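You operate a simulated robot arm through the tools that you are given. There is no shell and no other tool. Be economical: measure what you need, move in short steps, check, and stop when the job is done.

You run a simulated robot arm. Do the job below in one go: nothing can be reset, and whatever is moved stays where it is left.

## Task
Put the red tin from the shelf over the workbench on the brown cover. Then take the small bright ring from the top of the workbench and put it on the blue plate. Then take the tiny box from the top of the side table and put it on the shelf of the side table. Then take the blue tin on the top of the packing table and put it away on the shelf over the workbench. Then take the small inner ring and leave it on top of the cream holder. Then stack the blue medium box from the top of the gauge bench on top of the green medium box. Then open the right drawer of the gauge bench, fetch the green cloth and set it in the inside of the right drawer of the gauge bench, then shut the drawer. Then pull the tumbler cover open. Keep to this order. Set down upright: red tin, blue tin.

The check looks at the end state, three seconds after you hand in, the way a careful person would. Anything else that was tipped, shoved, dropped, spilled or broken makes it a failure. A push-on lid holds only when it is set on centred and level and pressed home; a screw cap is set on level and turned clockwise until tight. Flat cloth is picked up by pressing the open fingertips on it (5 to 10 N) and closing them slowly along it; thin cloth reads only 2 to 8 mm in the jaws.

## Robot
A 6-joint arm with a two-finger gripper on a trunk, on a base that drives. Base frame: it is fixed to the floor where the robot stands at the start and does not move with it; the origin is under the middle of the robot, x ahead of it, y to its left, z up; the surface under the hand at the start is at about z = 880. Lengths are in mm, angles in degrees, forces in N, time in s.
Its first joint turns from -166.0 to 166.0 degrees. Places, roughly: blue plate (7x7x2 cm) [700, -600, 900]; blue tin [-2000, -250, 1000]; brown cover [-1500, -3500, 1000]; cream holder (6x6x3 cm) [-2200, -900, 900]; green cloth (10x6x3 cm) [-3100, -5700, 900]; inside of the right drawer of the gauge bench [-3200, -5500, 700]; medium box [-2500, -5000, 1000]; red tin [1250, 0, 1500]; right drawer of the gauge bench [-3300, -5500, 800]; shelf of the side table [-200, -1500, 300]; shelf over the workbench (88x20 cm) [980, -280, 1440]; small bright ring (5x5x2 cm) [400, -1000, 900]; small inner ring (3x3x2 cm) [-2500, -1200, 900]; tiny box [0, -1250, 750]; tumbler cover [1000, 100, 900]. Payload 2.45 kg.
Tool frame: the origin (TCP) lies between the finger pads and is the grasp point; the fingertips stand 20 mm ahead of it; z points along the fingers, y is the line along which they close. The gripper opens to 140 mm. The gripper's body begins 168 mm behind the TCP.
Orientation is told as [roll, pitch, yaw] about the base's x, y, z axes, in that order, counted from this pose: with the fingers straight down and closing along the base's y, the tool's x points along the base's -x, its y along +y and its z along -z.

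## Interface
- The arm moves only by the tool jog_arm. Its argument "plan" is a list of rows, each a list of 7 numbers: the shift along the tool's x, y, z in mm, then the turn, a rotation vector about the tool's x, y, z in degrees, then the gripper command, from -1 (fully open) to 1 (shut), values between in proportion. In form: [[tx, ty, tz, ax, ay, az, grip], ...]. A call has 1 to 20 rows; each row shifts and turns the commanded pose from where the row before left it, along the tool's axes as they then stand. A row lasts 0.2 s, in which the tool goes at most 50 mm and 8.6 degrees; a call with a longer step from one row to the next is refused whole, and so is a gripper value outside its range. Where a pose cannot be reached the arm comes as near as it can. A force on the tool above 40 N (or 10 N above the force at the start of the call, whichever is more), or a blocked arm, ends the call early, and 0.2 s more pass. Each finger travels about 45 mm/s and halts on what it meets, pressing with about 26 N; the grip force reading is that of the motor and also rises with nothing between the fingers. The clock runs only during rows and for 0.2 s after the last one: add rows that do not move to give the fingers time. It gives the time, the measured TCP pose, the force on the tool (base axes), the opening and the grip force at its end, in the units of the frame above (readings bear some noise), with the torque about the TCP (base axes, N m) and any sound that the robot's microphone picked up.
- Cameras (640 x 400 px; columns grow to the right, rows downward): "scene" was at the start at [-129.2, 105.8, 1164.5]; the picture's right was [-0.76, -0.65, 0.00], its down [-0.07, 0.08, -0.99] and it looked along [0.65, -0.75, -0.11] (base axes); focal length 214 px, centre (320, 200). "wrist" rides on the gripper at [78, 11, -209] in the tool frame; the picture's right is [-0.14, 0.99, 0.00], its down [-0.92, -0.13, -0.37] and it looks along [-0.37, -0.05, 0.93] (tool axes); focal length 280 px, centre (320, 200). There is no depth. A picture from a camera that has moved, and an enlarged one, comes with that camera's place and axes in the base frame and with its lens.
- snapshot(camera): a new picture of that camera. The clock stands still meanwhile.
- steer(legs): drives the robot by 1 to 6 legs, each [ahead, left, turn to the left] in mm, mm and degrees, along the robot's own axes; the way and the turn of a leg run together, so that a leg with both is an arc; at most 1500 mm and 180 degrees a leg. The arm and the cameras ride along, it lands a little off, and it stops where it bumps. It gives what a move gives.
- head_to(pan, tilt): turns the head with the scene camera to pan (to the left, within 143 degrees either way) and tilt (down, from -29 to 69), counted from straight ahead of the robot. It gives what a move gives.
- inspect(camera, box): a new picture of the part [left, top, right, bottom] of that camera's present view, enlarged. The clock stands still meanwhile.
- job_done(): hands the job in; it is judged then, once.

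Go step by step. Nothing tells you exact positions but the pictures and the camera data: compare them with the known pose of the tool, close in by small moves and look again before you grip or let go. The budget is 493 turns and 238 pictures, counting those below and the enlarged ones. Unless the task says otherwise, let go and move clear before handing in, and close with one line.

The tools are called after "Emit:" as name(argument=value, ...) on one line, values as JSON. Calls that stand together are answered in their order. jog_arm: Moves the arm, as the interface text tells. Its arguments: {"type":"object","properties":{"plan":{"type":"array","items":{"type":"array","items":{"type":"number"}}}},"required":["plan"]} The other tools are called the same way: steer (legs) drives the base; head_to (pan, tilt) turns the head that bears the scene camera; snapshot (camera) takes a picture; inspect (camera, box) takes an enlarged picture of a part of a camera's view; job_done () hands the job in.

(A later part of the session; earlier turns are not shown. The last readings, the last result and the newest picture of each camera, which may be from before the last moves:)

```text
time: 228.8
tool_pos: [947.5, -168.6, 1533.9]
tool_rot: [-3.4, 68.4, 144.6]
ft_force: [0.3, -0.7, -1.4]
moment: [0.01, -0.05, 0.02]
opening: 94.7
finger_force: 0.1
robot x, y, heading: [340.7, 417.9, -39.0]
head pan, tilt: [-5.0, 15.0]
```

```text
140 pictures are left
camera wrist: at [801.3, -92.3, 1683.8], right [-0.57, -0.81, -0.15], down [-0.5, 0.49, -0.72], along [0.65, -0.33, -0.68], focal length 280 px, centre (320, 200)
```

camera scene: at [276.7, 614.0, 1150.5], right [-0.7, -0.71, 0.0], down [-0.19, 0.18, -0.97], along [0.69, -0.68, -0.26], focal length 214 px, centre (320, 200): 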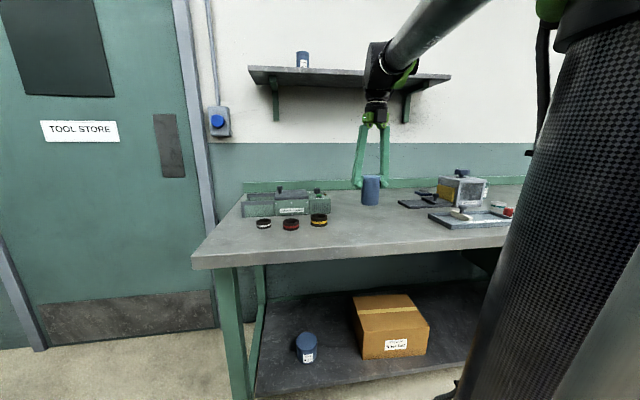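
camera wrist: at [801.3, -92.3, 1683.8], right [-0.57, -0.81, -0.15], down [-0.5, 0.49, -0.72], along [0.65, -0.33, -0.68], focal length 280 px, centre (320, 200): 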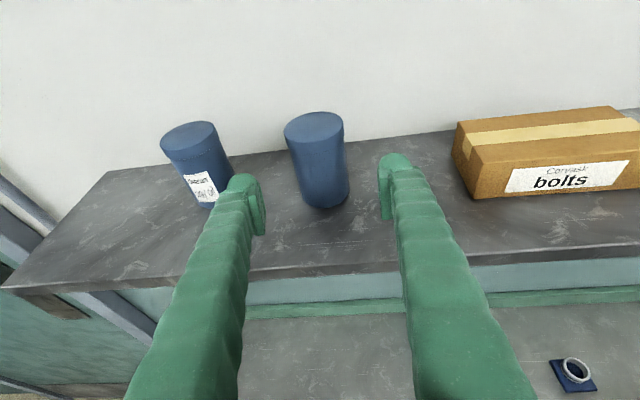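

Emit:
steer(legs=[[-380, 0, 0]])

Emit:
jog_arm(plan=[[-40, 0, -5, 0, -5, 0, -0.5], [-40, 0, -10, 0, -8.5, 0, -0.5], [-40, 0, -10, 0, -8.5, 0, -0.5], [-40, 0, 0, 0, -8.5, 0, -0.5], [-40, 0, 10, 0, -8.5, 0, -0.5], [-40, 0, 20, 0, -8.5, 0, -0.5], [-40, 0, 20, 0, -8.5, 0, -0.5], [-30, 0, 30, 0, -8.5, 0, -0.5], [-20, 0, 30, 0, -3.8, 0, -0.5], [0, 0, 0, 0, 0, 0, -0.5]])

Emit:
steer(legs=[[0, -1500, 0], [0, -1250, 0], [0, 0, 180]])

Emit:
head_to(pan=0, tilt=25)

Emit:
snapshot(camera="scene")

```text
time: 231.2
tool_pos: [652.3, 72.9, 1534.1]
tool_rot: [-3.4, 68.3, 144.7]
ft_force: [0.3, 0.5, 0.8]
moment: [-0.05, -0.01, -0.01]
opening: 94.4
finger_force: 0.0
robot x, y, heading: [42.5, 663.4, -38.9]
head pan, tilt: [-5.0, 15.0]
```

```text
time: 233.4
tool_pos: [462.8, 198.1, 1243.1]
tool_rot: [-1.3, 0.0, 148.0]
ft_force: [-0.2, 0.2, 0.2]
moment: [0.0, 0.01, -0.03]
opening: 104.9
finger_force: 0.1
robot x, y, heading: [41.4, 658.5, -38.9]
head pan, tilt: [-5.0, 15.0]
```

```text
time: 254.0
tool_pos: [-2100.2, -1012.3, 1243.0]
tool_rot: [-1.3, 0.1, -32.1]
ft_force: [-0.2, 0.9, 0.3]
moment: [0.0, 0.02, -0.01]
opening: 105.3
finger_force: 0.0
robot x, y, heading: [-1683.1, -1472.2, 141.3]
head pan, tilt: [-5.0, 15.0]
```

```text
time: 254.8
tool_pos: [-2100.1, -1012.7, 1243.6]
tool_rot: [-1.2, 0.0, -31.8]
ft_force: [-0.2, 0.0, -0.5]
moment: [-0.02, 0.01, 0.0]
opening: 105.0
finger_force: 0.1
robot x, y, heading: [-1682.4, -1471.2, 141.2]
head pan, tilt: [0.0, 25.0]
```

```text
139 pictures are left
camera scene: at [-1714.4, -1670.4, 1134.4], right [0.63, 0.78, 0.0], down [0.33, -0.26, -0.91], along [-0.71, 0.57, -0.42], focal length 214 px, centre (320, 200)
```

scene: 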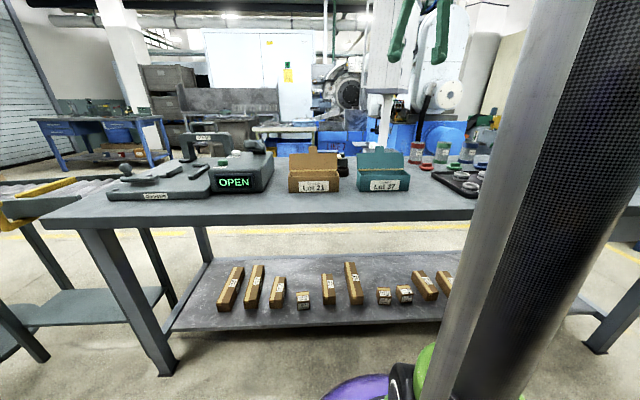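

Emit:
inspect(camera="scene", box=[90, 110, 310, 230])

Emit:
snapshot(camera="wrist")

```text
2.91 times, centred on (200, 170) of scene
camera zoom: at [-1714.4, -1670.4, 1134.4], right [0.63, 0.78, 0.0], down [0.33, -0.26, -0.91], along [-0.71, 0.57, -0.42], focal length 624 px, centre (669, 287)
```

zoom: 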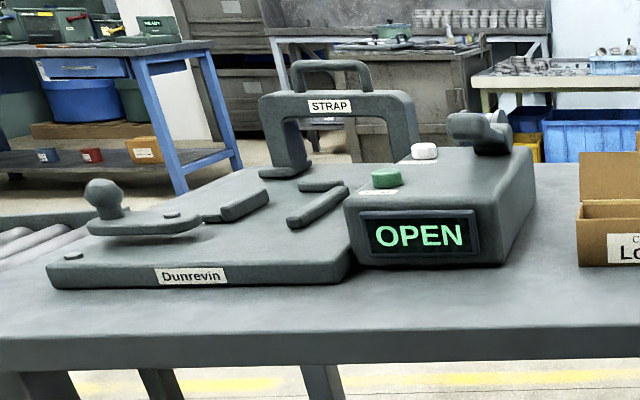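

```text
137 pictures are left
camera wrist: at [-2157.9, -958.9, 1451.5], right [0.64, 0.77, -0.02], down [0.72, -0.59, 0.37], along [0.27, -0.25, -0.93], focal length 280 px, centre (320, 200)
```

wrist: 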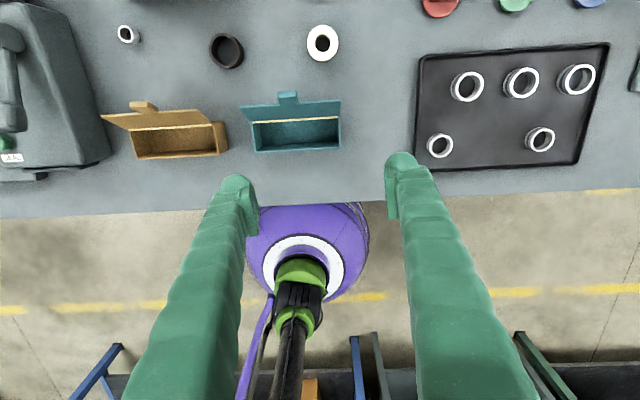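

Emit:
steer(legs=[[0, 330, 0]])

Emit:
jog_arm(plan=[[20, 0, 40, 0, 0, 0, -0.3], [35, 0, 30, 0, 0, 0, -0.3], [40, 0, 25, 0, 0, 0, -0.3], [40, 0, 20, 0, 0, 0, -0.3], [40, 2, 20, 0, 0, 0, -0.3], [0, 0, 30, 0, 0, 0, -0.3], [0, 0, 0, 0, 0, 0, -0.3]])

Emit:
snapshot(camera="wrist")

```text
time: 256.9
tool_pos: [-2306.8, -1269.2, 1242.8]
tool_rot: [-1.4, 0.0, -31.9]
ft_force: [0.4, -0.5, -0.3]
moment: [0.0, 0.04, 0.02]
opening: 105.2
finger_force: 0.1
robot x, y, heading: [-1886.5, -1730.3, 141.3]
head pan, tilt: [0.0, 25.0]
```

```text
time: 258.5
tool_pos: [-2456.9, -1178.7, 1078.6]
tool_rot: [-1.4, -0.1, -31.9]
ft_force: [0.0, -0.3, 0.7]
moment: [0.0, 0.01, -0.02]
opening: 91.1
finger_force: 0.0
robot x, y, heading: [-1887.2, -1728.0, 141.2]
head pan, tilt: [0.0, 25.0]
```

```text
136 pictures are left
camera wrist: at [-2514.1, -1124.1, 1287.2], right [0.64, 0.77, -0.02], down [0.72, -0.59, 0.37], along [0.27, -0.25, -0.93], focal length 280 px, centre (320, 200)
```

wrist: 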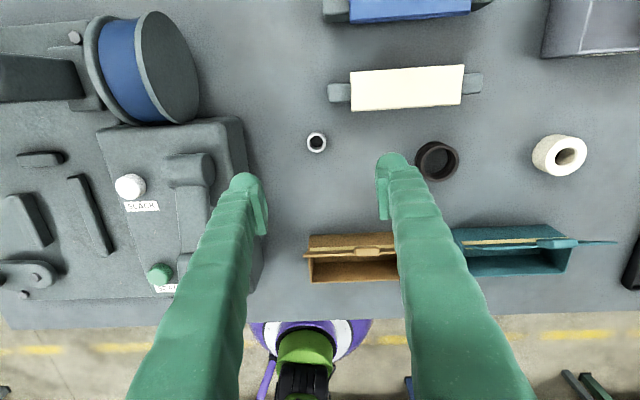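

Emit:
jog_arm(plan=[[5, -3, 40, 0, 0, 0, 0.14], [5, -2, 40, 0, 0, 0, 0.14], [0, 0, 35, 0, 0, 0, 0.14], [0, 0, 20, 0, 0, 0, 0.14], [0, 0, 0, 0, 0, 0, 0.14]])

Emit:
snapshot(camera="wrist")

```text
time: 259.7
tool_pos: [-2470.1, -1179.8, 943.0]
tool_rot: [-1.2, 0.0, -31.8]
ft_force: [0.3, -0.3, -0.2]
moment: [0.01, 0.01, 0.03]
opening: 60.2
finger_force: 0.1
robot x, y, heading: [-1884.6, -1727.8, 141.2]
head pan, tilt: [0.0, 25.0]
```

```text
135 pictures are left
camera wrist: at [-2526.5, -1126.1, 1151.1], right [0.64, 0.77, -0.02], down [0.72, -0.59, 0.37], along [0.27, -0.25, -0.93], focal length 280 px, centre (320, 200)
```

wrist: 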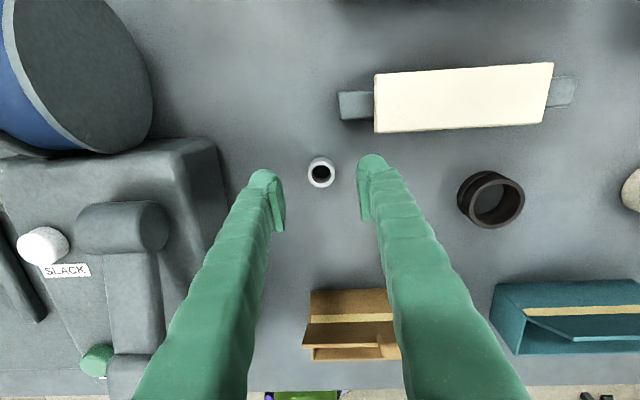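

Emit:
jog_arm(plan=[[4, 2, 18, 0, 0, 0, 0.14], [0, 0, 12, 0, 0, 0, 0.14], [0, 0, 7, 0, 0, 0, 0.14], [0, 0, 0, 0, 0, 0, 0.14]])

Emit:
inspect(camera="wrist", box=[240, 130, 400, 230])

```text
time: 260.7
tool_pos: [-2472.3, -1177.4, 905.7]
tool_rot: [-1.3, 0.0, -31.8]
ft_force: [-0.3, 0.2, -0.7]
moment: [0.0, 0.02, -0.01]
opening: 60.3
finger_force: 0.1
robot x, y, heading: [-1888.8, -1730.6, 141.2]
head pan, tilt: [0.0, 25.0]
```

```text
4.00 times, centred on (320, 180) of wrist
camera zoom: at [-2529.6, -1122.5, 1114.3], right [0.64, 0.77, -0.02], down [0.72, -0.59, 0.37], along [0.27, -0.25, -0.93], focal length 1122 px, centre (320, 280)
```

zoom: 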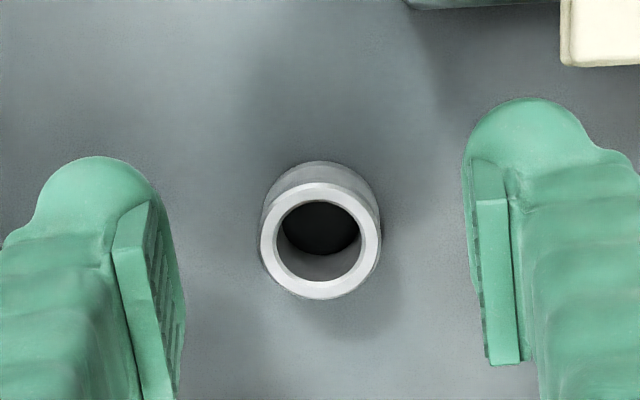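

Emit:
jog_arm(plan=[[0, 0, 0, 0, 0, 0, 0.4], [0, 0, 0, 0, 0, 0, 0.6], [0, 0, 0, 0, 0, 0, 0.8], [0, 0, 0, 0, 0, 0, 1], [0, 0, 0, 0, 0, 0, 1], [0, 0, -30, 0, 0, 0, 1], [0, 0, -40, 0, 0, 0, 1], [0, 0, -40, 0, 0, 0, 1], [0, 0, 0, 0, 0, 0, 1]])

Emit:
snapshot(camera="wrist")

```text
time: 262.7
tool_pos: [-2470.9, -1174.0, 1014.2]
tool_rot: [-1.3, 0.0, -31.9]
ft_force: [-0.5, 0.3, -0.2]
moment: [-0.02, -0.03, 0.01]
opening: 0.0
finger_force: 25.5
robot x, y, heading: [-1889.1, -1729.9, 141.5]
head pan, tilt: [0.0, 25.0]
```

```text
133 pictures are left
camera wrist: at [-2527.9, -1119.6, 1224.0], right [0.64, 0.77, -0.02], down [0.72, -0.59, 0.37], along [0.27, -0.25, -0.93], focal length 280 px, centre (320, 200)
```

wrist: 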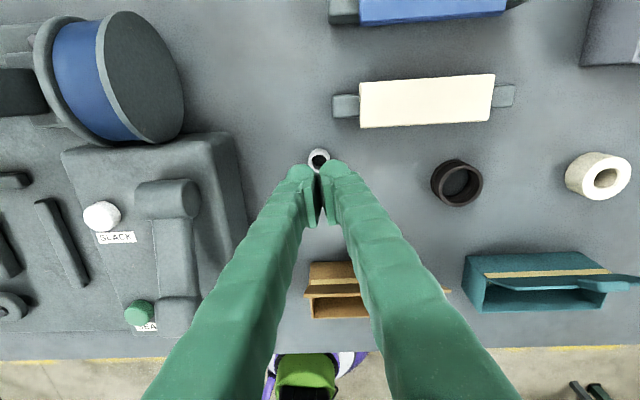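

Emit:
jog_arm(plan=[[0, 0, 0, 0, 0, 0, 0.14], [0, 0, 0, 0, 0, 0, 0.14], [0, 0, 0, 0, 0, 0, 0.14], [0, 0, 40, 0, 0, 0, 0.14], [0, 0, 40, 0, 0, 0, 0.14], [0, 0, 25, 0, 0, 0, 0.14], [0, 0, 8, 0, 0, 0, 0.14], [0, 0, 2, 0, 0, 0, 0.14], [0, 0, 0, 0, 0, 0, 0.14]])

Emit:
inspect(camera="wrist", box=[240, 130, 400, 230])

```text
time: 264.7
tool_pos: [-2473.4, -1177.0, 900.4]
tool_rot: [-1.2, 0.1, -31.9]
ft_force: [0.0, -0.6, -0.9]
moment: [0.04, 0.0, 0.01]
opening: 60.4
finger_force: 0.0
robot x, y, heading: [-1887.7, -1732.2, 141.3]
head pan, tilt: [0.0, 25.0]
```

```text
4.00 times, centred on (320, 180) of wrist
camera zoom: at [-2529.5, -1122.6, 1109.6], right [0.64, 0.77, -0.02], down [0.72, -0.59, 0.37], along [0.27, -0.25, -0.93], focal length 1122 px, centre (320, 280)
```

zoom: 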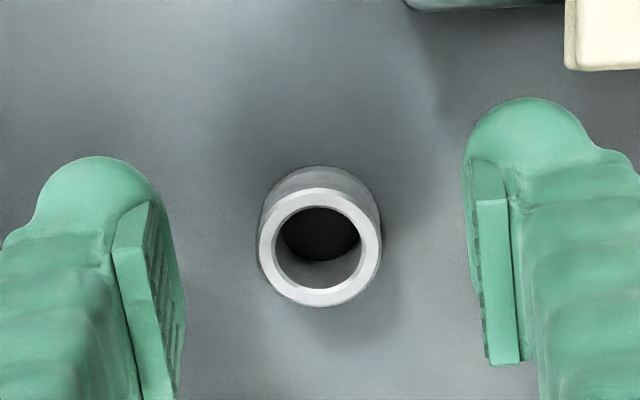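

Emit:
jog_arm(plan=[[0, 0, 2, 0, 0, 0, 0.14], [0, 0, 2, 0, 0, 0, 0.14], [0, 0, 2, 0, 0, 0, 0.14], [0, 0, 0, 0, 0, 0, 0.14]])

```text
time: 265.7
tool_pos: [-2472.2, -1176.6, 895.7]
tool_rot: [-1.3, 0.0, -31.8]
ft_force: [0.4, 0.6, -1.1]
moment: [-0.03, 0.01, -0.03]
opening: 60.3
finger_force: 0.1
robot x, y, heading: [-1883.8, -1732.5, 141.2]
head pan, tilt: [0.0, 25.0]
```

Emit:
jog_arm(plan=[[0, 0, 2, 0, 0, 0, 0.14], [0, 0, 2, 0, 0, 0, 0.14], [0, 0, 2, 0, 0, 0, 0.14], [0, 0, 0, 0, 0, 0, 0.14]])

```text
time: 266.7
tool_pos: [-2473.1, -1177.7, 887.9]
tool_rot: [-1.2, 0.0, -32.0]
ft_force: [0.0, -0.1, 0.0]
moment: [0.03, -0.02, -0.01]
opening: 60.2
finger_force: 0.0
robot x, y, heading: [-1884.8, -1729.3, 141.3]
head pan, tilt: [0.0, 25.0]
```

Emit:
jog_arm(plan=[[0, 0, 2, 0, 0, 0, 0.14], [0, 0, 2, 0, 0, 0, 0.14], [0, 0, 0, 0, 0, 0, 0.14]])

Emit:
inspect(camera="wrist", box=[240, 130, 400, 230])

```text
time: 267.5
tool_pos: [-2473.1, -1177.9, 885.4]
tool_rot: [-1.3, 0.0, -31.9]
ft_force: [0.7, 0.4, 0.2]
moment: [0.02, 0.0, 0.01]
opening: 60.0
finger_force: 0.0
robot x, y, heading: [-1888.9, -1729.3, 141.3]
head pan, tilt: [0.0, 25.0]
```

```text
4.00 times, centred on (320, 180) of wrist
camera zoom: at [-2529.8, -1123.3, 1093.8], right [0.64, 0.77, -0.02], down [0.72, -0.59, 0.37], along [0.27, -0.25, -0.93], focal length 1122 px, centre (320, 280)
```

zoom: 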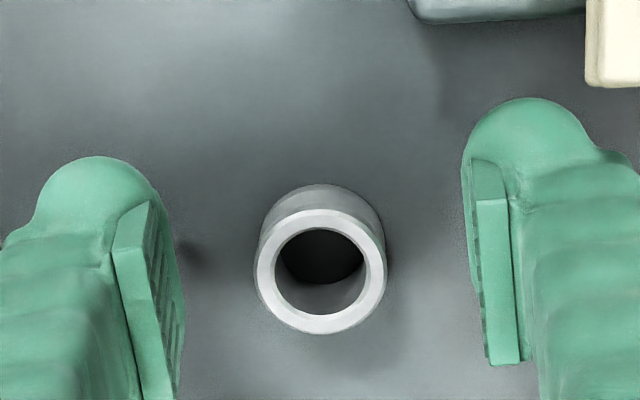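

Emit:
jog_arm(plan=[[-4, 0, 0, 0, 0, 0, 0.4], [0, 0, 0, 0, 0, 0, 0.6], [0, 0, 0, 0, 0, 0, 0.8], [0, 0, 0, 0, 0, 0, 1], [0, 0, 0, 0, 0, 0, 1]])

Emit:
inspect(camera="wrist", box=[240, 130, 400, 230])

```text
time: 268.7
tool_pos: [-2469.3, -1179.7, 887.1]
tool_rot: [-1.3, 0.1, -31.9]
ft_force: [-2.3, 1.9, 11.4]
moment: [-0.07, 0.08, -0.02]
opening: 22.8
finger_force: 25.9
robot x, y, heading: [-1886.7, -1728.5, 141.4]
head pan, tilt: [0.0, 25.0]
```

```text
4.00 times, centred on (320, 180) of wrist
camera zoom: at [-2526.2, -1125.7, 1094.3], right [0.64, 0.77, -0.02], down [0.72, -0.59, 0.37], along [0.27, -0.25, -0.93], focal length 1122 px, centre (320, 280)
```

zoom: 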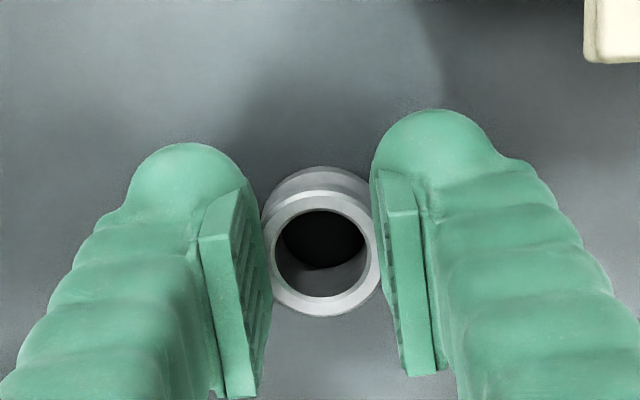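

Emit:
jog_arm(plan=[[0, 0, -15, 0, 0, 0, 1], [0, 0, -40, 0, 0, 0, 1], [0, 0, -45, 0, 0, 0, 1], [0, 0, -45, 0, 0, 0, 1], [0, 0, 0, 0, 0, 0, 1]])

Emit:
inspect(camera="wrist", box=[240, 130, 400, 230])

Emit:
inspect(camera="wrist", box=[480, 120, 640, 220])

```text
time: 269.9
tool_pos: [-2467.7, -1177.3, 1030.2]
tool_rot: [-1.3, 0.0, -31.9]
ft_force: [-0.7, 0.0, -0.6]
moment: [-0.01, -0.02, -0.01]
opening: 0.1
finger_force: 26.0
robot x, y, heading: [-1886.8, -1734.2, 141.3]
head pan, tilt: [0.0, 25.0]
```

```text
4.00 times, centred on (320, 180) of wrist
camera zoom: at [-2523.6, -1123.2, 1238.1], right [0.64, 0.77, -0.02], down [0.72, -0.59, 0.37], along [0.27, -0.25, -0.93], focal length 1122 px, centre (320, 280)
```

zoom: 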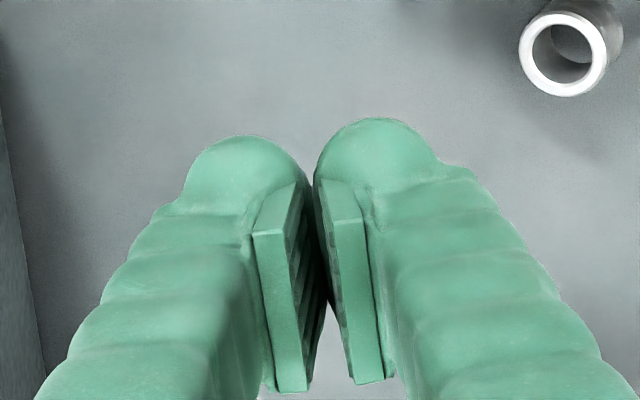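

```text
4.00 times, centred on (560, 170) of wrist
camera zoom: at [-2523.6, -1123.2, 1238.1], right [0.64, 0.77, -0.02], down [0.72, -0.59, 0.37], along [0.27, -0.25, -0.93], focal length 1122 px, centre (-640, 320)
```

zoom: 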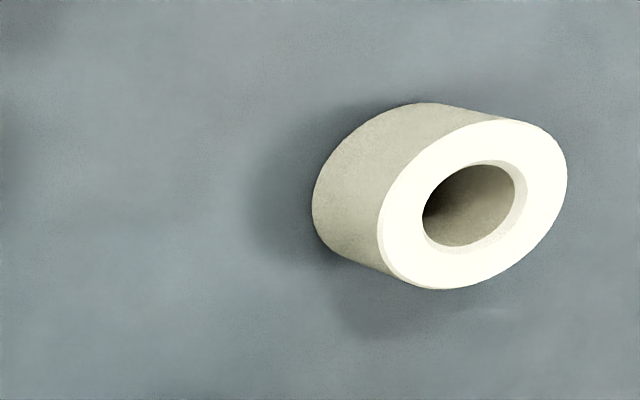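

Emit:
jog_arm(plan=[[0, 0, 45, 0, 0, 0, 1], [0, 0, 45, 0, 0, 0, 1], [0, 0, 40, 0, 0, 0, 1], [0, 0, 10, 0, 0, 0, 1], [0, 0, 3, 0, 0, 0, 1], [0, 0, 3, 0, 0, 0, 1], [0, 0, 3, 0, 0, 0, 1], [0, 0, 3, 0, 0, 0, 1], [0, 0, 0, 0, 0, 0, 1]])

```text
time: 271.9
tool_pos: [-2468.8, -1179.6, 877.0]
tool_rot: [-1.4, 0.0, -31.9]
ft_force: [0.4, 0.6, 0.5]
moment: [-0.01, 0.01, -0.03]
opening: 0.1
finger_force: 26.5
robot x, y, heading: [-1887.3, -1727.0, 141.3]
head pan, tilt: [0.0, 25.0]
```

Emit:
jog_arm(plan=[[0, 0, 2, 0, 0, 0, 1], [0, 0, 2, 0, 0, 0, 1], [0, 0, 2, 0, 0, 0, 1], [0, 0, 2, 0, 0, 0, 1], [0, 0, 2, 0, 0, 0, 1], [0, 0, 0, 0, 0, 0, 1]])

```text
time: 273.3
tool_pos: [-2469.4, -1180.6, 869.7]
tool_rot: [-1.2, 0.1, -31.8]
ft_force: [-6.3, 5.8, 27.1]
moment: [0.34, -0.01, 0.08]
opening: 0.2
finger_force: 26.0
robot x, y, heading: [-1886.2, -1731.3, 141.1]
head pan, tilt: [0.0, 25.0]
```

Emit:
jog_arm(plan=[[0, 0, -40, 0, 0, 0, 1], [0, 0, -40, 0, 0, 0, 0.14], [0, 0, -40, 0, 0, 0, 0.14], [0, 40, 0, 0, 0, 0, 0.14], [0, 40, 0, 0, 0, 0, 0.14], [0, 0, 0, 0, 0, 0, 0.14]])

Emit:
snapshot(camera="wrist")

```text
time: 274.7
tool_pos: [-2426.2, -1109.7, 987.1]
tool_rot: [-1.3, 0.0, -32.0]
ft_force: [0.5, 0.7, 0.4]
moment: [0.01, 0.02, -0.02]
opening: 60.2
finger_force: 0.0
robot x, y, heading: [-1886.7, -1729.3, 141.1]
head pan, tilt: [0.0, 25.0]
```

```text
127 pictures are left
camera wrist: at [-2483.1, -1055.1, 1195.5], right [0.64, 0.77, -0.02], down [0.72, -0.59, 0.37], along [0.27, -0.25, -0.93], focal length 280 px, centre (320, 200)
```

wrist: 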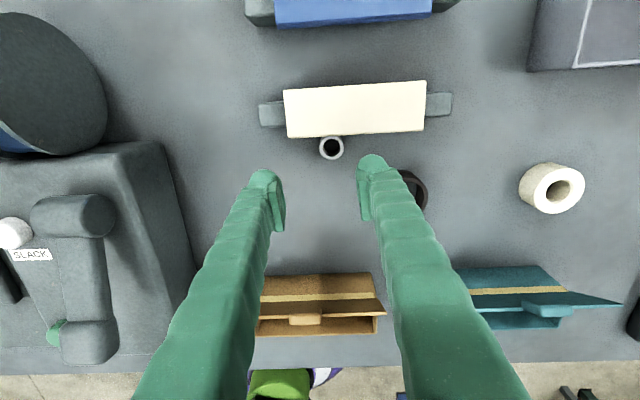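

Emit:
jog_arm(plan=[[3, 8, 30, 0, 0, 0, 0.14], [3, 7, 30, 0, 0, 0, 0.14], [0, 0, 20, 0, 0, 0, 0.14], [0, 0, 0, 0, 0, 0, 0.14]])

Emit:
snapshot(camera="wrist")

```text
time: 275.7
tool_pos: [-2423.8, -1095.9, 905.6]
tool_rot: [-1.3, 0.0, -32.0]
ft_force: [-0.3, -0.1, 1.3]
moment: [-0.05, 0.02, 0.03]
opening: 60.1
finger_force: 0.0
robot x, y, heading: [-1885.0, -1732.9, 141.1]
head pan, tilt: [0.0, 25.0]
```

```text
126 pictures are left
camera wrist: at [-2480.9, -1041.6, 1114.7], right [0.64, 0.77, -0.02], down [0.72, -0.59, 0.37], along [0.27, -0.25, -0.93], focal length 280 px, centre (320, 200)
```

wrist: 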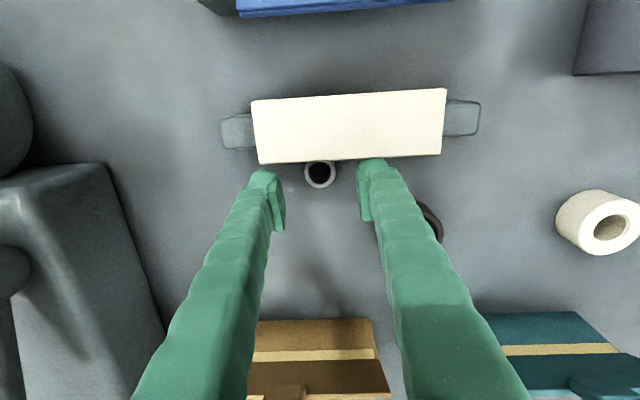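

Emit:
jog_arm(plan=[[0, 0, 12, 0, 0, 0, 0.14], [0, 0, 12, 0, 0, 0, 0.14], [0, 0, 6, 0, 0, 0, 0.14], [0, 0, 0, 0, 0, 0, 0.14]])

Emit:
inspect(camera="wrist", box=[240, 130, 400, 230])

```text
time: 276.7
tool_pos: [-2425.3, -1096.6, 877.1]
tool_rot: [-1.2, 0.0, -31.9]
ft_force: [-0.6, -0.3, 0.0]
moment: [0.03, 0.02, -0.01]
opening: 60.0
finger_force: 0.1
robot x, y, heading: [-1882.6, -1733.1, 141.3]
head pan, tilt: [0.0, 25.0]
```

```text
4.00 times, centred on (320, 180) of wrist
camera zoom: at [-2481.6, -1041.6, 1084.8], right [0.64, 0.77, -0.02], down [0.72, -0.59, 0.37], along [0.27, -0.25, -0.93], focal length 1122 px, centre (320, 280)
```

zoom: 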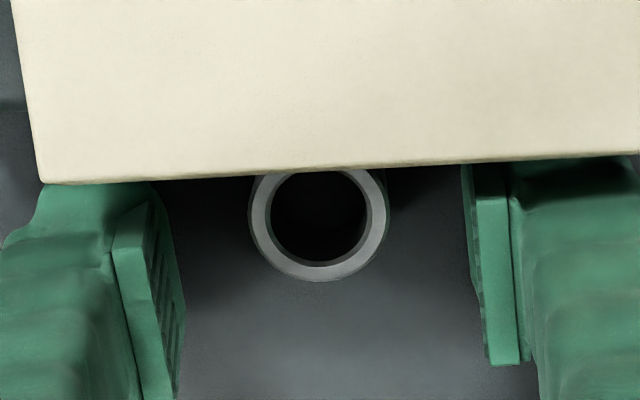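

Emit:
jog_arm(plan=[[2, 0, 2, 0, 0, 0, 0.14], [0, 0, 0, 0, 0, 0, 0.4], [0, 0, 0, 0, 0, 0, 0.5], [0, 0, 0, 0, 0, 0, 0.6], [0, 0, 0, 0, 0, 0, 0.7], [0, 0, 0, 0, 0, 0, 0.8], [0, 0, 0, 0, 0, 0, 0.9]])

Emit:
jog_arm(plan=[[-3, 0, -5, 0, 0, 0, 0.9], [-6, 0, -10, 0, 0, 0, 0.9], [-10, 0, -40, 0, 0, 0, 0.9], [0, 0, -40, 0, 0, 0, 0.9], [0, 0, 0, 0, 0, 0, 0.9]])

Emit:
inspect(camera="wrist", box=[240, 130, 400, 230])

```text
time: 278.3
tool_pos: [-2425.8, -1095.6, 875.1]
tool_rot: [-1.3, 0.0, -31.9]
ft_force: [0.3, 0.5, 0.2]
moment: [-0.01, -0.01, 0.01]
opening: 27.7
finger_force: 25.8
robot x, y, heading: [-1886.7, -1733.2, 141.0]
head pan, tilt: [0.0, 25.0]
```

```text
time: 279.5
tool_pos: [-2407.2, -1103.6, 970.2]
tool_rot: [-1.3, 0.0, -31.9]
ft_force: [0.6, 0.3, -0.6]
moment: [-0.01, 0.01, 0.01]
opening: 27.4
finger_force: 26.1
robot x, y, heading: [-1885.9, -1727.0, 141.3]
head pan, tilt: [0.0, 25.0]
```

```text
4.00 times, centred on (320, 180) of wrist
camera zoom: at [-2465.3, -1048.9, 1179.2], right [0.64, 0.77, -0.02], down [0.72, -0.59, 0.37], along [0.27, -0.25, -0.93], focal length 1122 px, centre (320, 280)
```

zoom: 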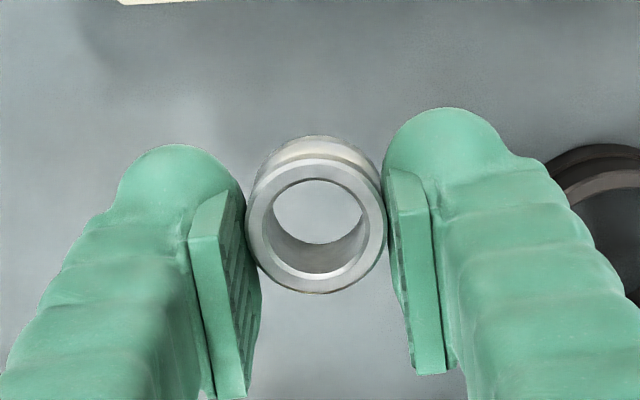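

Emit:
jog_arm(plan=[[0, 0, -45, 0, 0, 0, 0.9], [-10, 45, 0, 0, 0, 0, 0.9], [-10, 45, 0, 0, 0, 0, 0.9], [-10, 45, 0, 0, 0, 0, 0.9], [-10, 45, 0, 0, 0, 0, 0.9], [-10, 45, 0, 0, 0, 0, 0.9], [-8, 32, 0, 0, 0, 0, 0.9], [0, 0, 0, 0, 0, 0, 0.9]])

Emit:
snapshot(camera="wrist")

```text
time: 281.3
tool_pos: [-2221.0, -914.4, 1007.4]
tool_rot: [-1.3, 0.0, -31.9]
ft_force: [0.6, -0.7, -0.4]
moment: [-0.02, -0.02, -0.03]
opening: 27.5
finger_force: 26.1
robot x, y, heading: [-1888.4, -1733.8, 141.4]
head pan, tilt: [0.0, 25.0]
```

```text
123 pictures are left
camera wrist: at [-2278.6, -860.2, 1216.2], right [0.64, 0.77, -0.02], down [0.72, -0.59, 0.37], along [0.27, -0.25, -0.93], focal length 280 px, centre (320, 200)
```

wrist: 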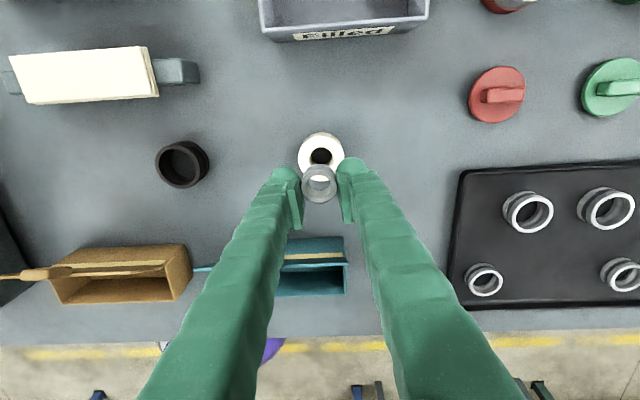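

Emit:
inspect(camera="wrist", box=[280, 115, 360, 215])

```text
4.00 times, centred on (320, 165) of wrist
camera zoom: at [-2278.6, -860.2, 1216.2], right [0.64, 0.77, -0.02], down [0.72, -0.59, 0.37], along [0.27, -0.25, -0.93], focal length 1122 px, centre (320, 340)
```

zoom: 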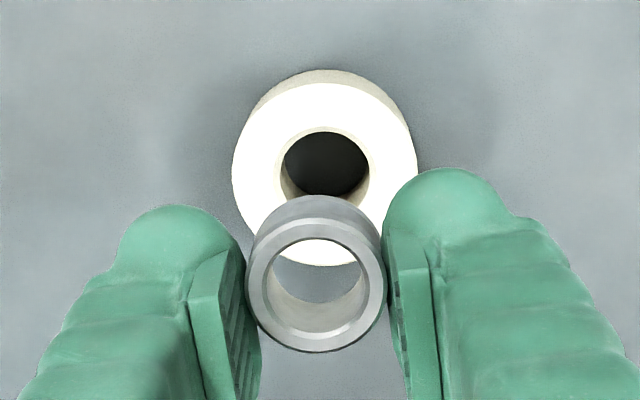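

Emit:
jog_arm(plan=[[6, 2, 30, 0, 0, 0, 0.9], [5, 0, 35, 0, 0, 0, 0.9], [0, 0, 20, 0, 0, 0, 0.9], [0, 0, 0, 0, 0, 0, 0.9]])

Emit:
inspect(camera="wrist", box=[240, 115, 400, 215])

```text
time: 282.3
tool_pos: [-2232.1, -910.6, 922.7]
tool_rot: [-1.3, 0.0, -31.9]
ft_force: [0.1, -0.2, -0.7]
moment: [0.02, -0.04, 0.01]
opening: 27.3
finger_force: 26.4
robot x, y, heading: [-1886.1, -1726.7, 141.7]
head pan, tilt: [0.0, 25.0]
```

```text
4.00 times, centred on (320, 165) of wrist
camera zoom: at [-2289.1, -855.6, 1131.6], right [0.64, 0.77, -0.02], down [0.72, -0.59, 0.37], along [0.27, -0.25, -0.93], focal length 1122 px, centre (320, 340)
```

zoom: 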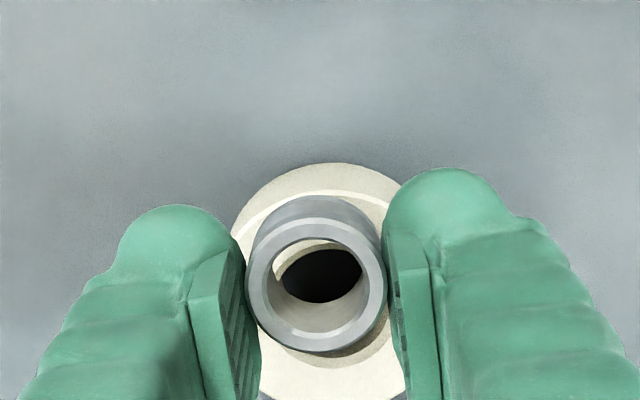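

Emit:
jog_arm(plan=[[0, 0, 10, 0, 0, 0, 0.9], [0, 0, 2, 0, 0, 0, 0.9], [0, 0, 2, 0, 0, 0, 0.9], [0, 0, 0, 0, 0, 0, 0.9]])

Emit:
inspect(camera="wrist", box=[240, 115, 400, 215])

```text
time: 283.3
tool_pos: [-2233.2, -909.7, 908.7]
tool_rot: [-1.3, 0.0, -31.9]
ft_force: [0.4, 0.4, 0.1]
moment: [0.01, -0.03, 0.01]
opening: 27.4
finger_force: 26.9
robot x, y, heading: [-1886.0, -1728.8, 141.3]
head pan, tilt: [0.0, 25.0]
```

```text
4.00 times, centred on (320, 165) of wrist
camera zoom: at [-2289.4, -855.2, 1118.0], right [0.64, 0.77, -0.02], down [0.72, -0.59, 0.37], along [0.27, -0.25, -0.93], focal length 1122 px, centre (320, 340)
```

zoom: 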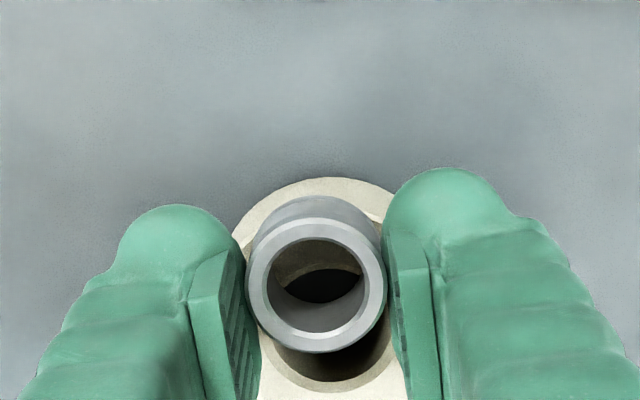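

Emit:
jog_arm(plan=[[0, 0, 2, 0, 0, 0, 0.9], [0, 0, 1.5, 0, 0, 0, 0.9], [0, 0, 0, 0, 0, 0, 0.9]])

Emit:
jog_arm(plan=[[0, 0, 1.5, 0, 0, 0, 0.9], [0, 0, 1, 0, 0, 0, 0.9], [0, 0, 0, 0, 0, 0, 0.9]])

```text
time: 284.1
tool_pos: [-2231.8, -909.9, 905.7]
tool_rot: [-1.3, 0.0, -32.0]
ft_force: [0.2, -0.4, -0.5]
moment: [-0.02, -0.01, -0.01]
opening: 27.5
finger_force: 26.0
robot x, y, heading: [-1888.6, -1727.6, 141.2]
head pan, tilt: [0.0, 25.0]
```

```text
time: 284.9
tool_pos: [-2233.2, -910.3, 904.8]
tool_rot: [-1.2, 0.1, -31.9]
ft_force: [-1.2, 5.9, 19.7]
moment: [0.19, 0.06, 0.04]
opening: 27.5
finger_force: 25.7
robot x, y, heading: [-1887.8, -1730.7, 141.3]
head pan, tilt: [0.0, 25.0]
```

Emit:
jog_arm(plan=[[0, 0, -1.2, 0, 0, 0, 0.8], [0, 0, 0, 0, 0, 0, 0.55], [0, 0, 0, 0, 0, 0, 0.5], [0, 0, 0, 0, 0, 0, 0.3], [0, 0, 0, 0, 0, 0, 0.3], [0, 0, -15, 0, 0, 0, 0.3], [0, 0, -30, 0, 0, 0, 0.3], [0, 0, -40, 0, 0, 0, 0.3], [0, 0, 0, 0, 0, 0, 0.3]])

Emit:
inspect(camera="wrist", box=[240, 115, 400, 215])

```text
time: 286.9
tool_pos: [-2231.5, -907.9, 989.2]
tool_rot: [-1.2, 0.0, -31.9]
ft_force: [-0.6, 0.1, -0.2]
moment: [0.0, 0.03, 0.02]
opening: 49.1
finger_force: 0.0
robot x, y, heading: [-1887.1, -1730.3, 141.0]
head pan, tilt: [0.0, 25.0]
```

```text
4.00 times, centred on (320, 165) of wrist
camera zoom: at [-2288.3, -853.8, 1198.2], right [0.64, 0.77, -0.02], down [0.72, -0.59, 0.37], along [0.27, -0.25, -0.93], focal length 1122 px, centre (320, 340)
```

zoom: 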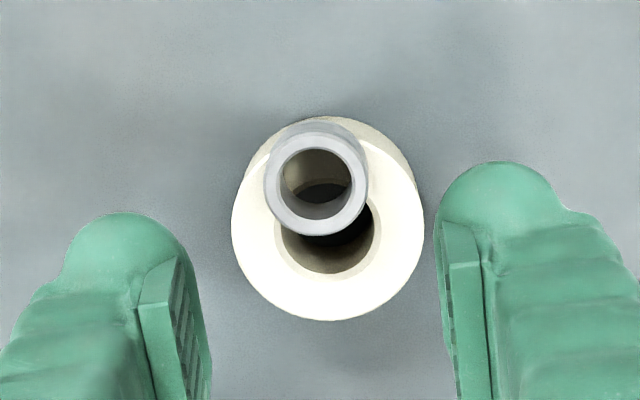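

Emit:
jog_arm(plan=[[0, 0, -45, 0, 0, 0, 0], [0, 0, -45, 0, 0, 0, -0.5], [-30, 0, -30, 0, 0, 0, -0.5], [-45, 0, -10, 0, 0, 0, -0.5], [-45, 0, -10, 0, 0, 0, -0.5], [-45, 0, -10, 0, 0, 0, -0.5], [-45, 0, -10, 0, 0, 0, -0.5]])

Emit:
snapshot(camera="wrist")

Emit:
steer(legs=[[0, 0, -179], [0, -1400, 0]])

Emit:
head_to(pan=-40, tilt=15)

Emit:
snapshot(camera="scene")

```text
time: 288.5
tool_pos: [-2052.7, -1016.2, 1149.4]
tool_rot: [-1.3, 0.0, -31.9]
ft_force: [-0.1, -0.6, -0.1]
moment: [-0.06, -0.06, 0.0]
opening: 105.1
finger_force: 0.2
robot x, y, heading: [-1886.3, -1729.3, 141.5]
head pan, tilt: [0.0, 25.0]
```

```text
118 pictures are left
camera wrist: at [-2109.3, -962.1, 1357.3], right [0.64, 0.77, -0.02], down [0.72, -0.59, 0.37], along [0.27, -0.25, -0.93], focal length 280 px, centre (320, 200)
```

wrist: 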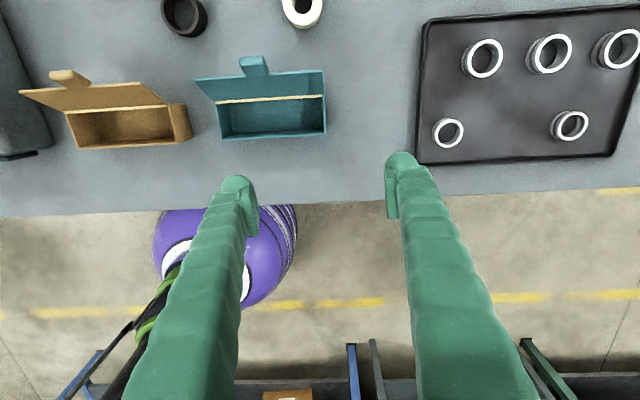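

```text
time: 300.8
tool_pos: [-2375.5, -3228.0, 1148.0]
tool_rot: [-1.3, 0.0, 146.0]
ft_force: [0.2, 0.6, 0.3]
moment: [0.02, 0.03, 0.0]
opening: 105.1
finger_force: 0.1
robot x, y, heading: [-2516.5, -2509.6, -40.8]
head pan, tilt: [0.0, 25.0]
stopped in leg 2: the robot was blocked; the commanded pose is now the measured one
```

```text
time: 301.8
tool_pos: [-2376.5, -3229.5, 1148.2]
tool_rot: [-1.3, 0.0, 145.9]
ft_force: [-0.1, 0.3, 0.0]
moment: [0.0, -0.02, 0.01]
opening: 104.9
finger_force: 0.0
robot x, y, heading: [-2511.9, -2506.8, -40.8]
head pan, tilt: [-40.0, 15.0]
```

```text
117 pictures are left
camera scene: at [-2528.4, -2344.0, 1150.5], right [-0.99, -0.16, 0.0], down [-0.04, 0.26, -0.97], along [0.16, -0.95, -0.26], focal length 214 px, centre (320, 200)
```

scene: 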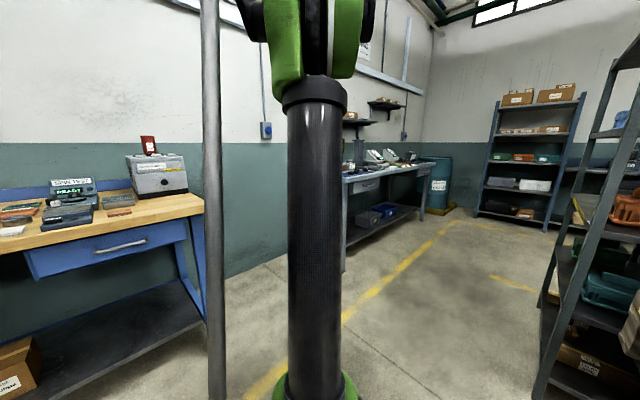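

Emit:
head_to(pan=-105, tilt=40)

Emit:
snapshot(camera="scene")

```text
time: 303.2
tool_pos: [-2375.6, -3229.4, 1149.1]
tool_rot: [-1.3, 0.0, 146.0]
ft_force: [0.5, 0.1, -0.1]
moment: [0.03, -0.01, -0.02]
opening: 105.2
finger_force: 0.1
robot x, y, heading: [-2514.9, -2507.4, -40.8]
head pan, tilt: [-105.0, 40.0]
```

```text
116 pictures are left
camera scene: at [-2613.7, -2299.7, 1111.0], right [-0.56, 0.83, 0.0], down [0.53, 0.36, -0.77], along [-0.63, -0.43, -0.64], focal length 214 px, centre (320, 200)
```

scene: 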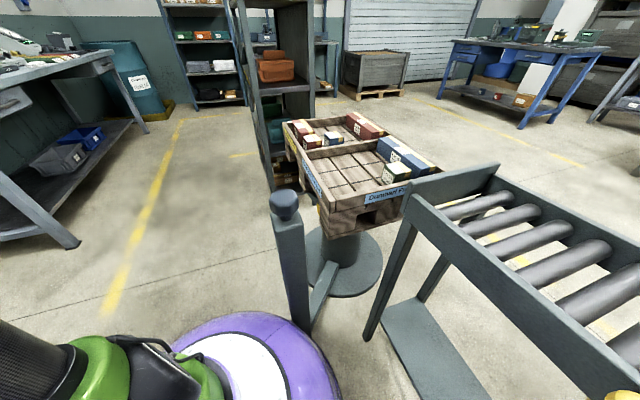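

Emit:
steer(legs=[[220, 0, 1.8], [0, -1200, 0], [0, -700, 0]])

Emit:
head_to(pan=0, tilt=20)

Emit:
snapshot(camera="scene")

```text
time: 314.0
tool_pos: [-3397.7, -4846.5, 1149.2]
tool_rot: [-1.2, 0.0, 147.5]
ft_force: [0.8, -0.6, -0.9]
moment: [0.02, -0.03, 0.0]
opening: 105.0
finger_force: 0.0
robot x, y, heading: [-3551.2, -4132.4, -39.2]
head pan, tilt: [-105.0, 40.0]
```

```text
time: 315.9
tool_pos: [-3397.5, -4847.4, 1149.1]
tool_rot: [-1.3, 0.0, 147.4]
ft_force: [0.0, -0.3, 1.2]
moment: [0.0, 0.01, -0.01]
opening: 105.0
finger_force: 0.1
robot x, y, heading: [-3557.2, -4130.5, -39.6]
head pan, tilt: [0.0, 20.0]
```

```text
115 pictures are left
camera scene: at [-3517.8, -3933.4, 1142.4], right [-0.63, -0.77, 0.0], down [-0.26, 0.22, -0.94], along [0.73, -0.6, -0.34], focal length 214 px, centre (320, 200)
```

scene: 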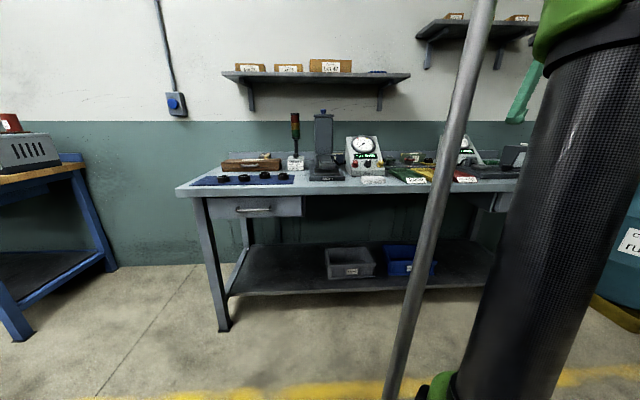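

Emit:
inspect(camera="scene", box=[170, 100, 350, 210])

Emit:
inspect(camera="scene", box=[330, 100, 550, 230])

Emit:
snapshot(camera="wrist")

```text
3.56 times, centred on (260, 155) of scene
camera zoom: at [-3517.8, -3933.4, 1142.4], right [-0.63, -0.77, 0.0], down [-0.26, 0.22, -0.94], along [0.73, -0.6, -0.34], focal length 763 px, centre (533, 360)
```

zoom: 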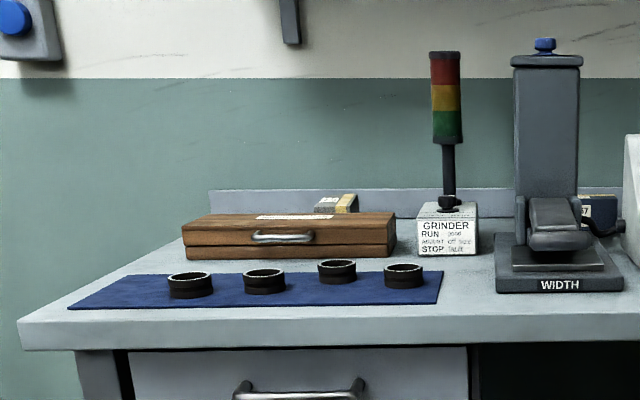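

```text
2.91 times, centred on (440, 165) of scene
camera zoom: at [-3517.8, -3933.4, 1142.4], right [-0.63, -0.77, 0.0], down [-0.26, 0.22, -0.94], along [0.73, -0.6, -0.34], focal length 624 px, centre (-29, 302)
```

zoom: 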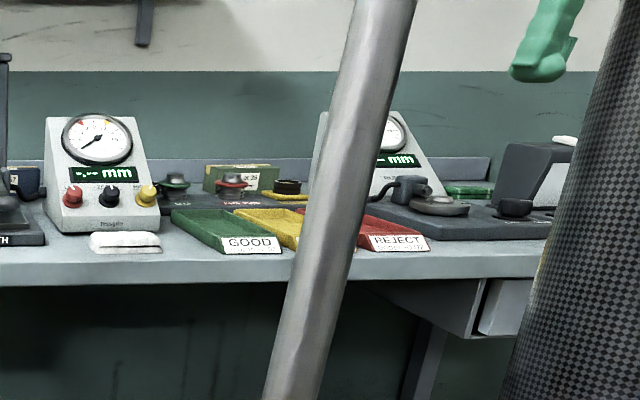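

```text
112 pictures are left
camera wrist: at [-3339.8, -4902.0, 1357.1], right [-0.65, -0.76, -0.02], down [-0.71, 0.6, 0.37], along [-0.27, 0.26, -0.93], focal length 280 px, centre (320, 200)
```

wrist: 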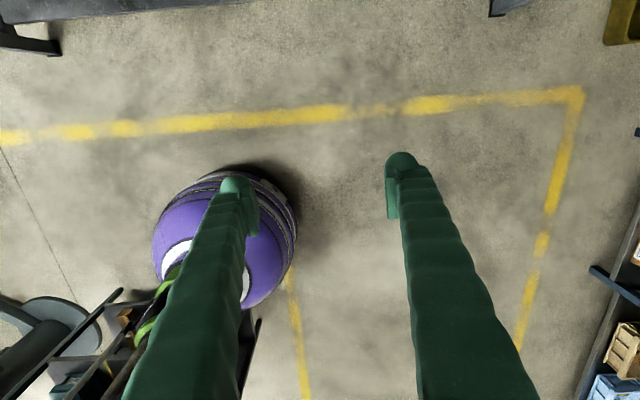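

Emit:
jog_arm(plan=[[0, -44, 0, 0, 0, -1, -0.5], [0, -44, 0, 0, 0, 0, -0.5], [0, -44, 0, 0, 0, 0, -0.5], [0, -44, 0, 0, 0, 0, -0.5], [0, -44, 0, 0, 0, 0, -0.5], [0, -44, 0, 0, 0, 0, -0.5], [0, -44, 0, 0, 0, 0, -0.5], [0, -44, 0, 0, 0, 0, -0.5], [0, -44, 0, 0, 0, 0, -0.5], [0, 0, 0, 0, 8.5, 0, -0.5], [0, 0, 0, 0, 8.5, 0, -0.5], [0, 0, 0, 0, 8.5, 0, -0.5], [0, 0, 0, 0, 8.5, 0, -0.5], [0, 0, 0, 0, 8.5, 0, -0.5], [0, 0, 0, 0, 7, 0, -0.5]])

Emit:
snapshot(camera="wrist")

```text
time: 319.0
tool_pos: [-3112.3, -4560.3, 1204.4]
tool_rot: [-1.7, 46.5, 151.3]
ft_force: [-0.3, 0.3, 1.0]
moment: [-0.03, -0.04, 0.03]
opening: 105.1
finger_force: 0.0
robot x, y, heading: [-3552.2, -4133.9, -39.4]
head pan, tilt: [0.0, 20.0]
stopped in row 15: the arm was blocked; the commanded pose is now the measured one
```

```text
111 pictures are left
camera wrist: at [-3204.6, -4529.7, 1405.1], right [-0.54, -0.83, -0.12], down [-0.74, 0.54, -0.41], along [0.41, -0.13, -0.9], focal length 280 px, centre (320, 200)
```

wrist: 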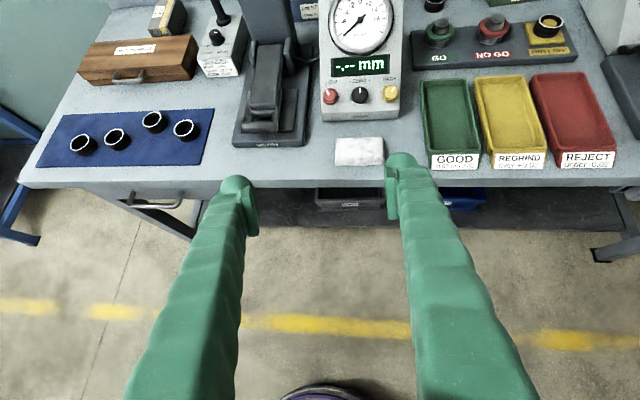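

Emit:
steer(legs=[[170, 0, 0.4]])

Emit:
jog_arm(plan=[[30, 0, 20, 0, 0, 5, -0.5], [30, 0, 20, 0, 0, 5, -0.5], [20, 0, 20, 0, 0, 0, -0.5], [0, 0, 0, 0, 0, 0, -0.5]])

Emit:
snapshot(camera="wrist")

```text
time: 320.5
tool_pos: [-2976.9, -4666.7, 1205.2]
tool_rot: [-1.8, 46.5, 151.6]
ft_force: [-0.6, 0.0, 0.6]
moment: [0.02, -0.02, -0.02]
opening: 105.0
finger_force: 0.0
robot x, y, heading: [-3426.4, -4234.2, -39.0]
head pan, tilt: [0.0, 20.0]
```

```text
time: 321.5
tool_pos: [-2893.2, -4717.4, 1222.7]
tool_rot: [-12.1, 45.3, 137.2]
ft_force: [1.5, -0.1, -0.1]
moment: [-0.04, 0.0, 0.02]
opening: 105.0
finger_force: 0.0
robot x, y, heading: [-3424.7, -4236.8, -38.8]
head pan, tilt: [0.0, 20.0]
```

```text
110 pictures are left
camera wrist: at [-2993.0, -4697.5, 1419.1], right [-0.62, -0.75, -0.24], down [-0.65, 0.66, -0.38], along [0.45, -0.08, -0.89], focal length 280 px, centre (320, 200)
```

wrist: 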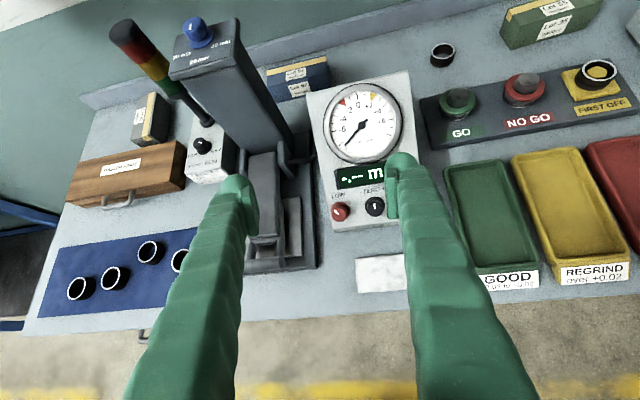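

Emit:
jog_arm(plan=[[0, 0, 0, -4, 0, -1.6, -0.5], [0, 0, 0, -3.6, 0, -1.5, -0.5], [0, 0, 0, 0, 0, 0, -0.5]])

Emit:
snapshot(camera="wrist")

```text
time: 322.3
tool_pos: [-2891.7, -4716.5, 1221.5]
tool_rot: [-1.3, 45.6, 141.7]
ft_force: [0.3, -0.3, -0.8]
moment: [0.0, -0.02, 0.01]
opening: 105.1
finger_force: 0.0
robot x, y, heading: [-3424.3, -4238.2, -38.6]
head pan, tilt: [0.0, 20.0]
```

```text
109 pictures are left
camera wrist: at [-2975.2, -4671.0, 1423.3], right [-0.68, -0.73, -0.11], down [-0.64, 0.66, -0.4], along [0.37, -0.2, -0.91], focal length 280 px, centre (320, 200)
```

wrist: 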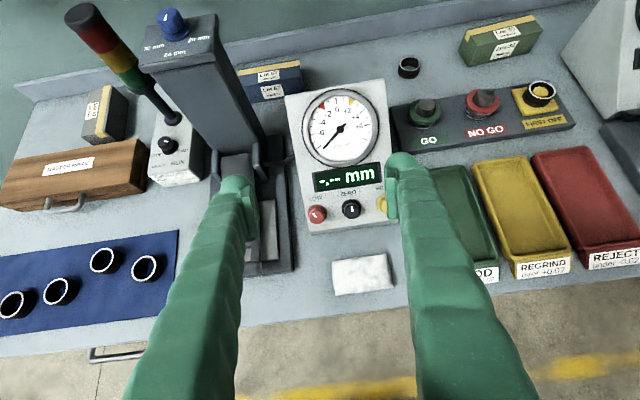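

Emit:
steer(legs=[[0, 130, 0]])

Emit:
snapshot(camera="wrist")

```text
time: 323.6
tool_pos: [-2810.9, -4617.5, 1222.1]
tool_rot: [-1.4, 45.7, 141.6]
ft_force: [0.5, 0.6, -1.1]
moment: [0.03, -0.01, -0.04]
opening: 105.2
finger_force: 0.1
robot x, y, heading: [-3340.6, -4136.4, -38.6]
head pan, tilt: [0.0, 20.0]
```

```text
108 pictures are left
camera wrist: at [-2894.5, -4571.0, 1423.2], right [-0.68, -0.73, -0.11], down [-0.64, 0.66, -0.4], along [0.37, -0.2, -0.91], focal length 280 px, centre (320, 200)
```

wrist: 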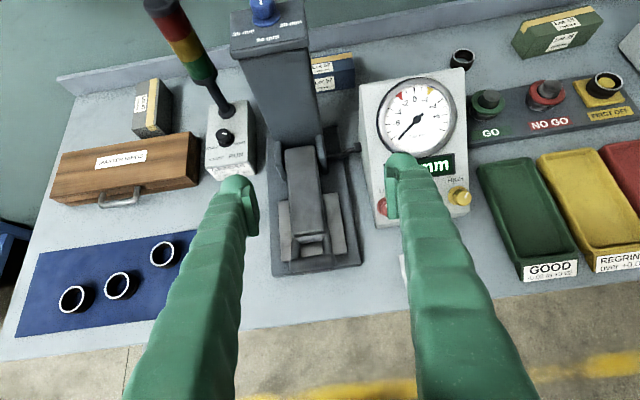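

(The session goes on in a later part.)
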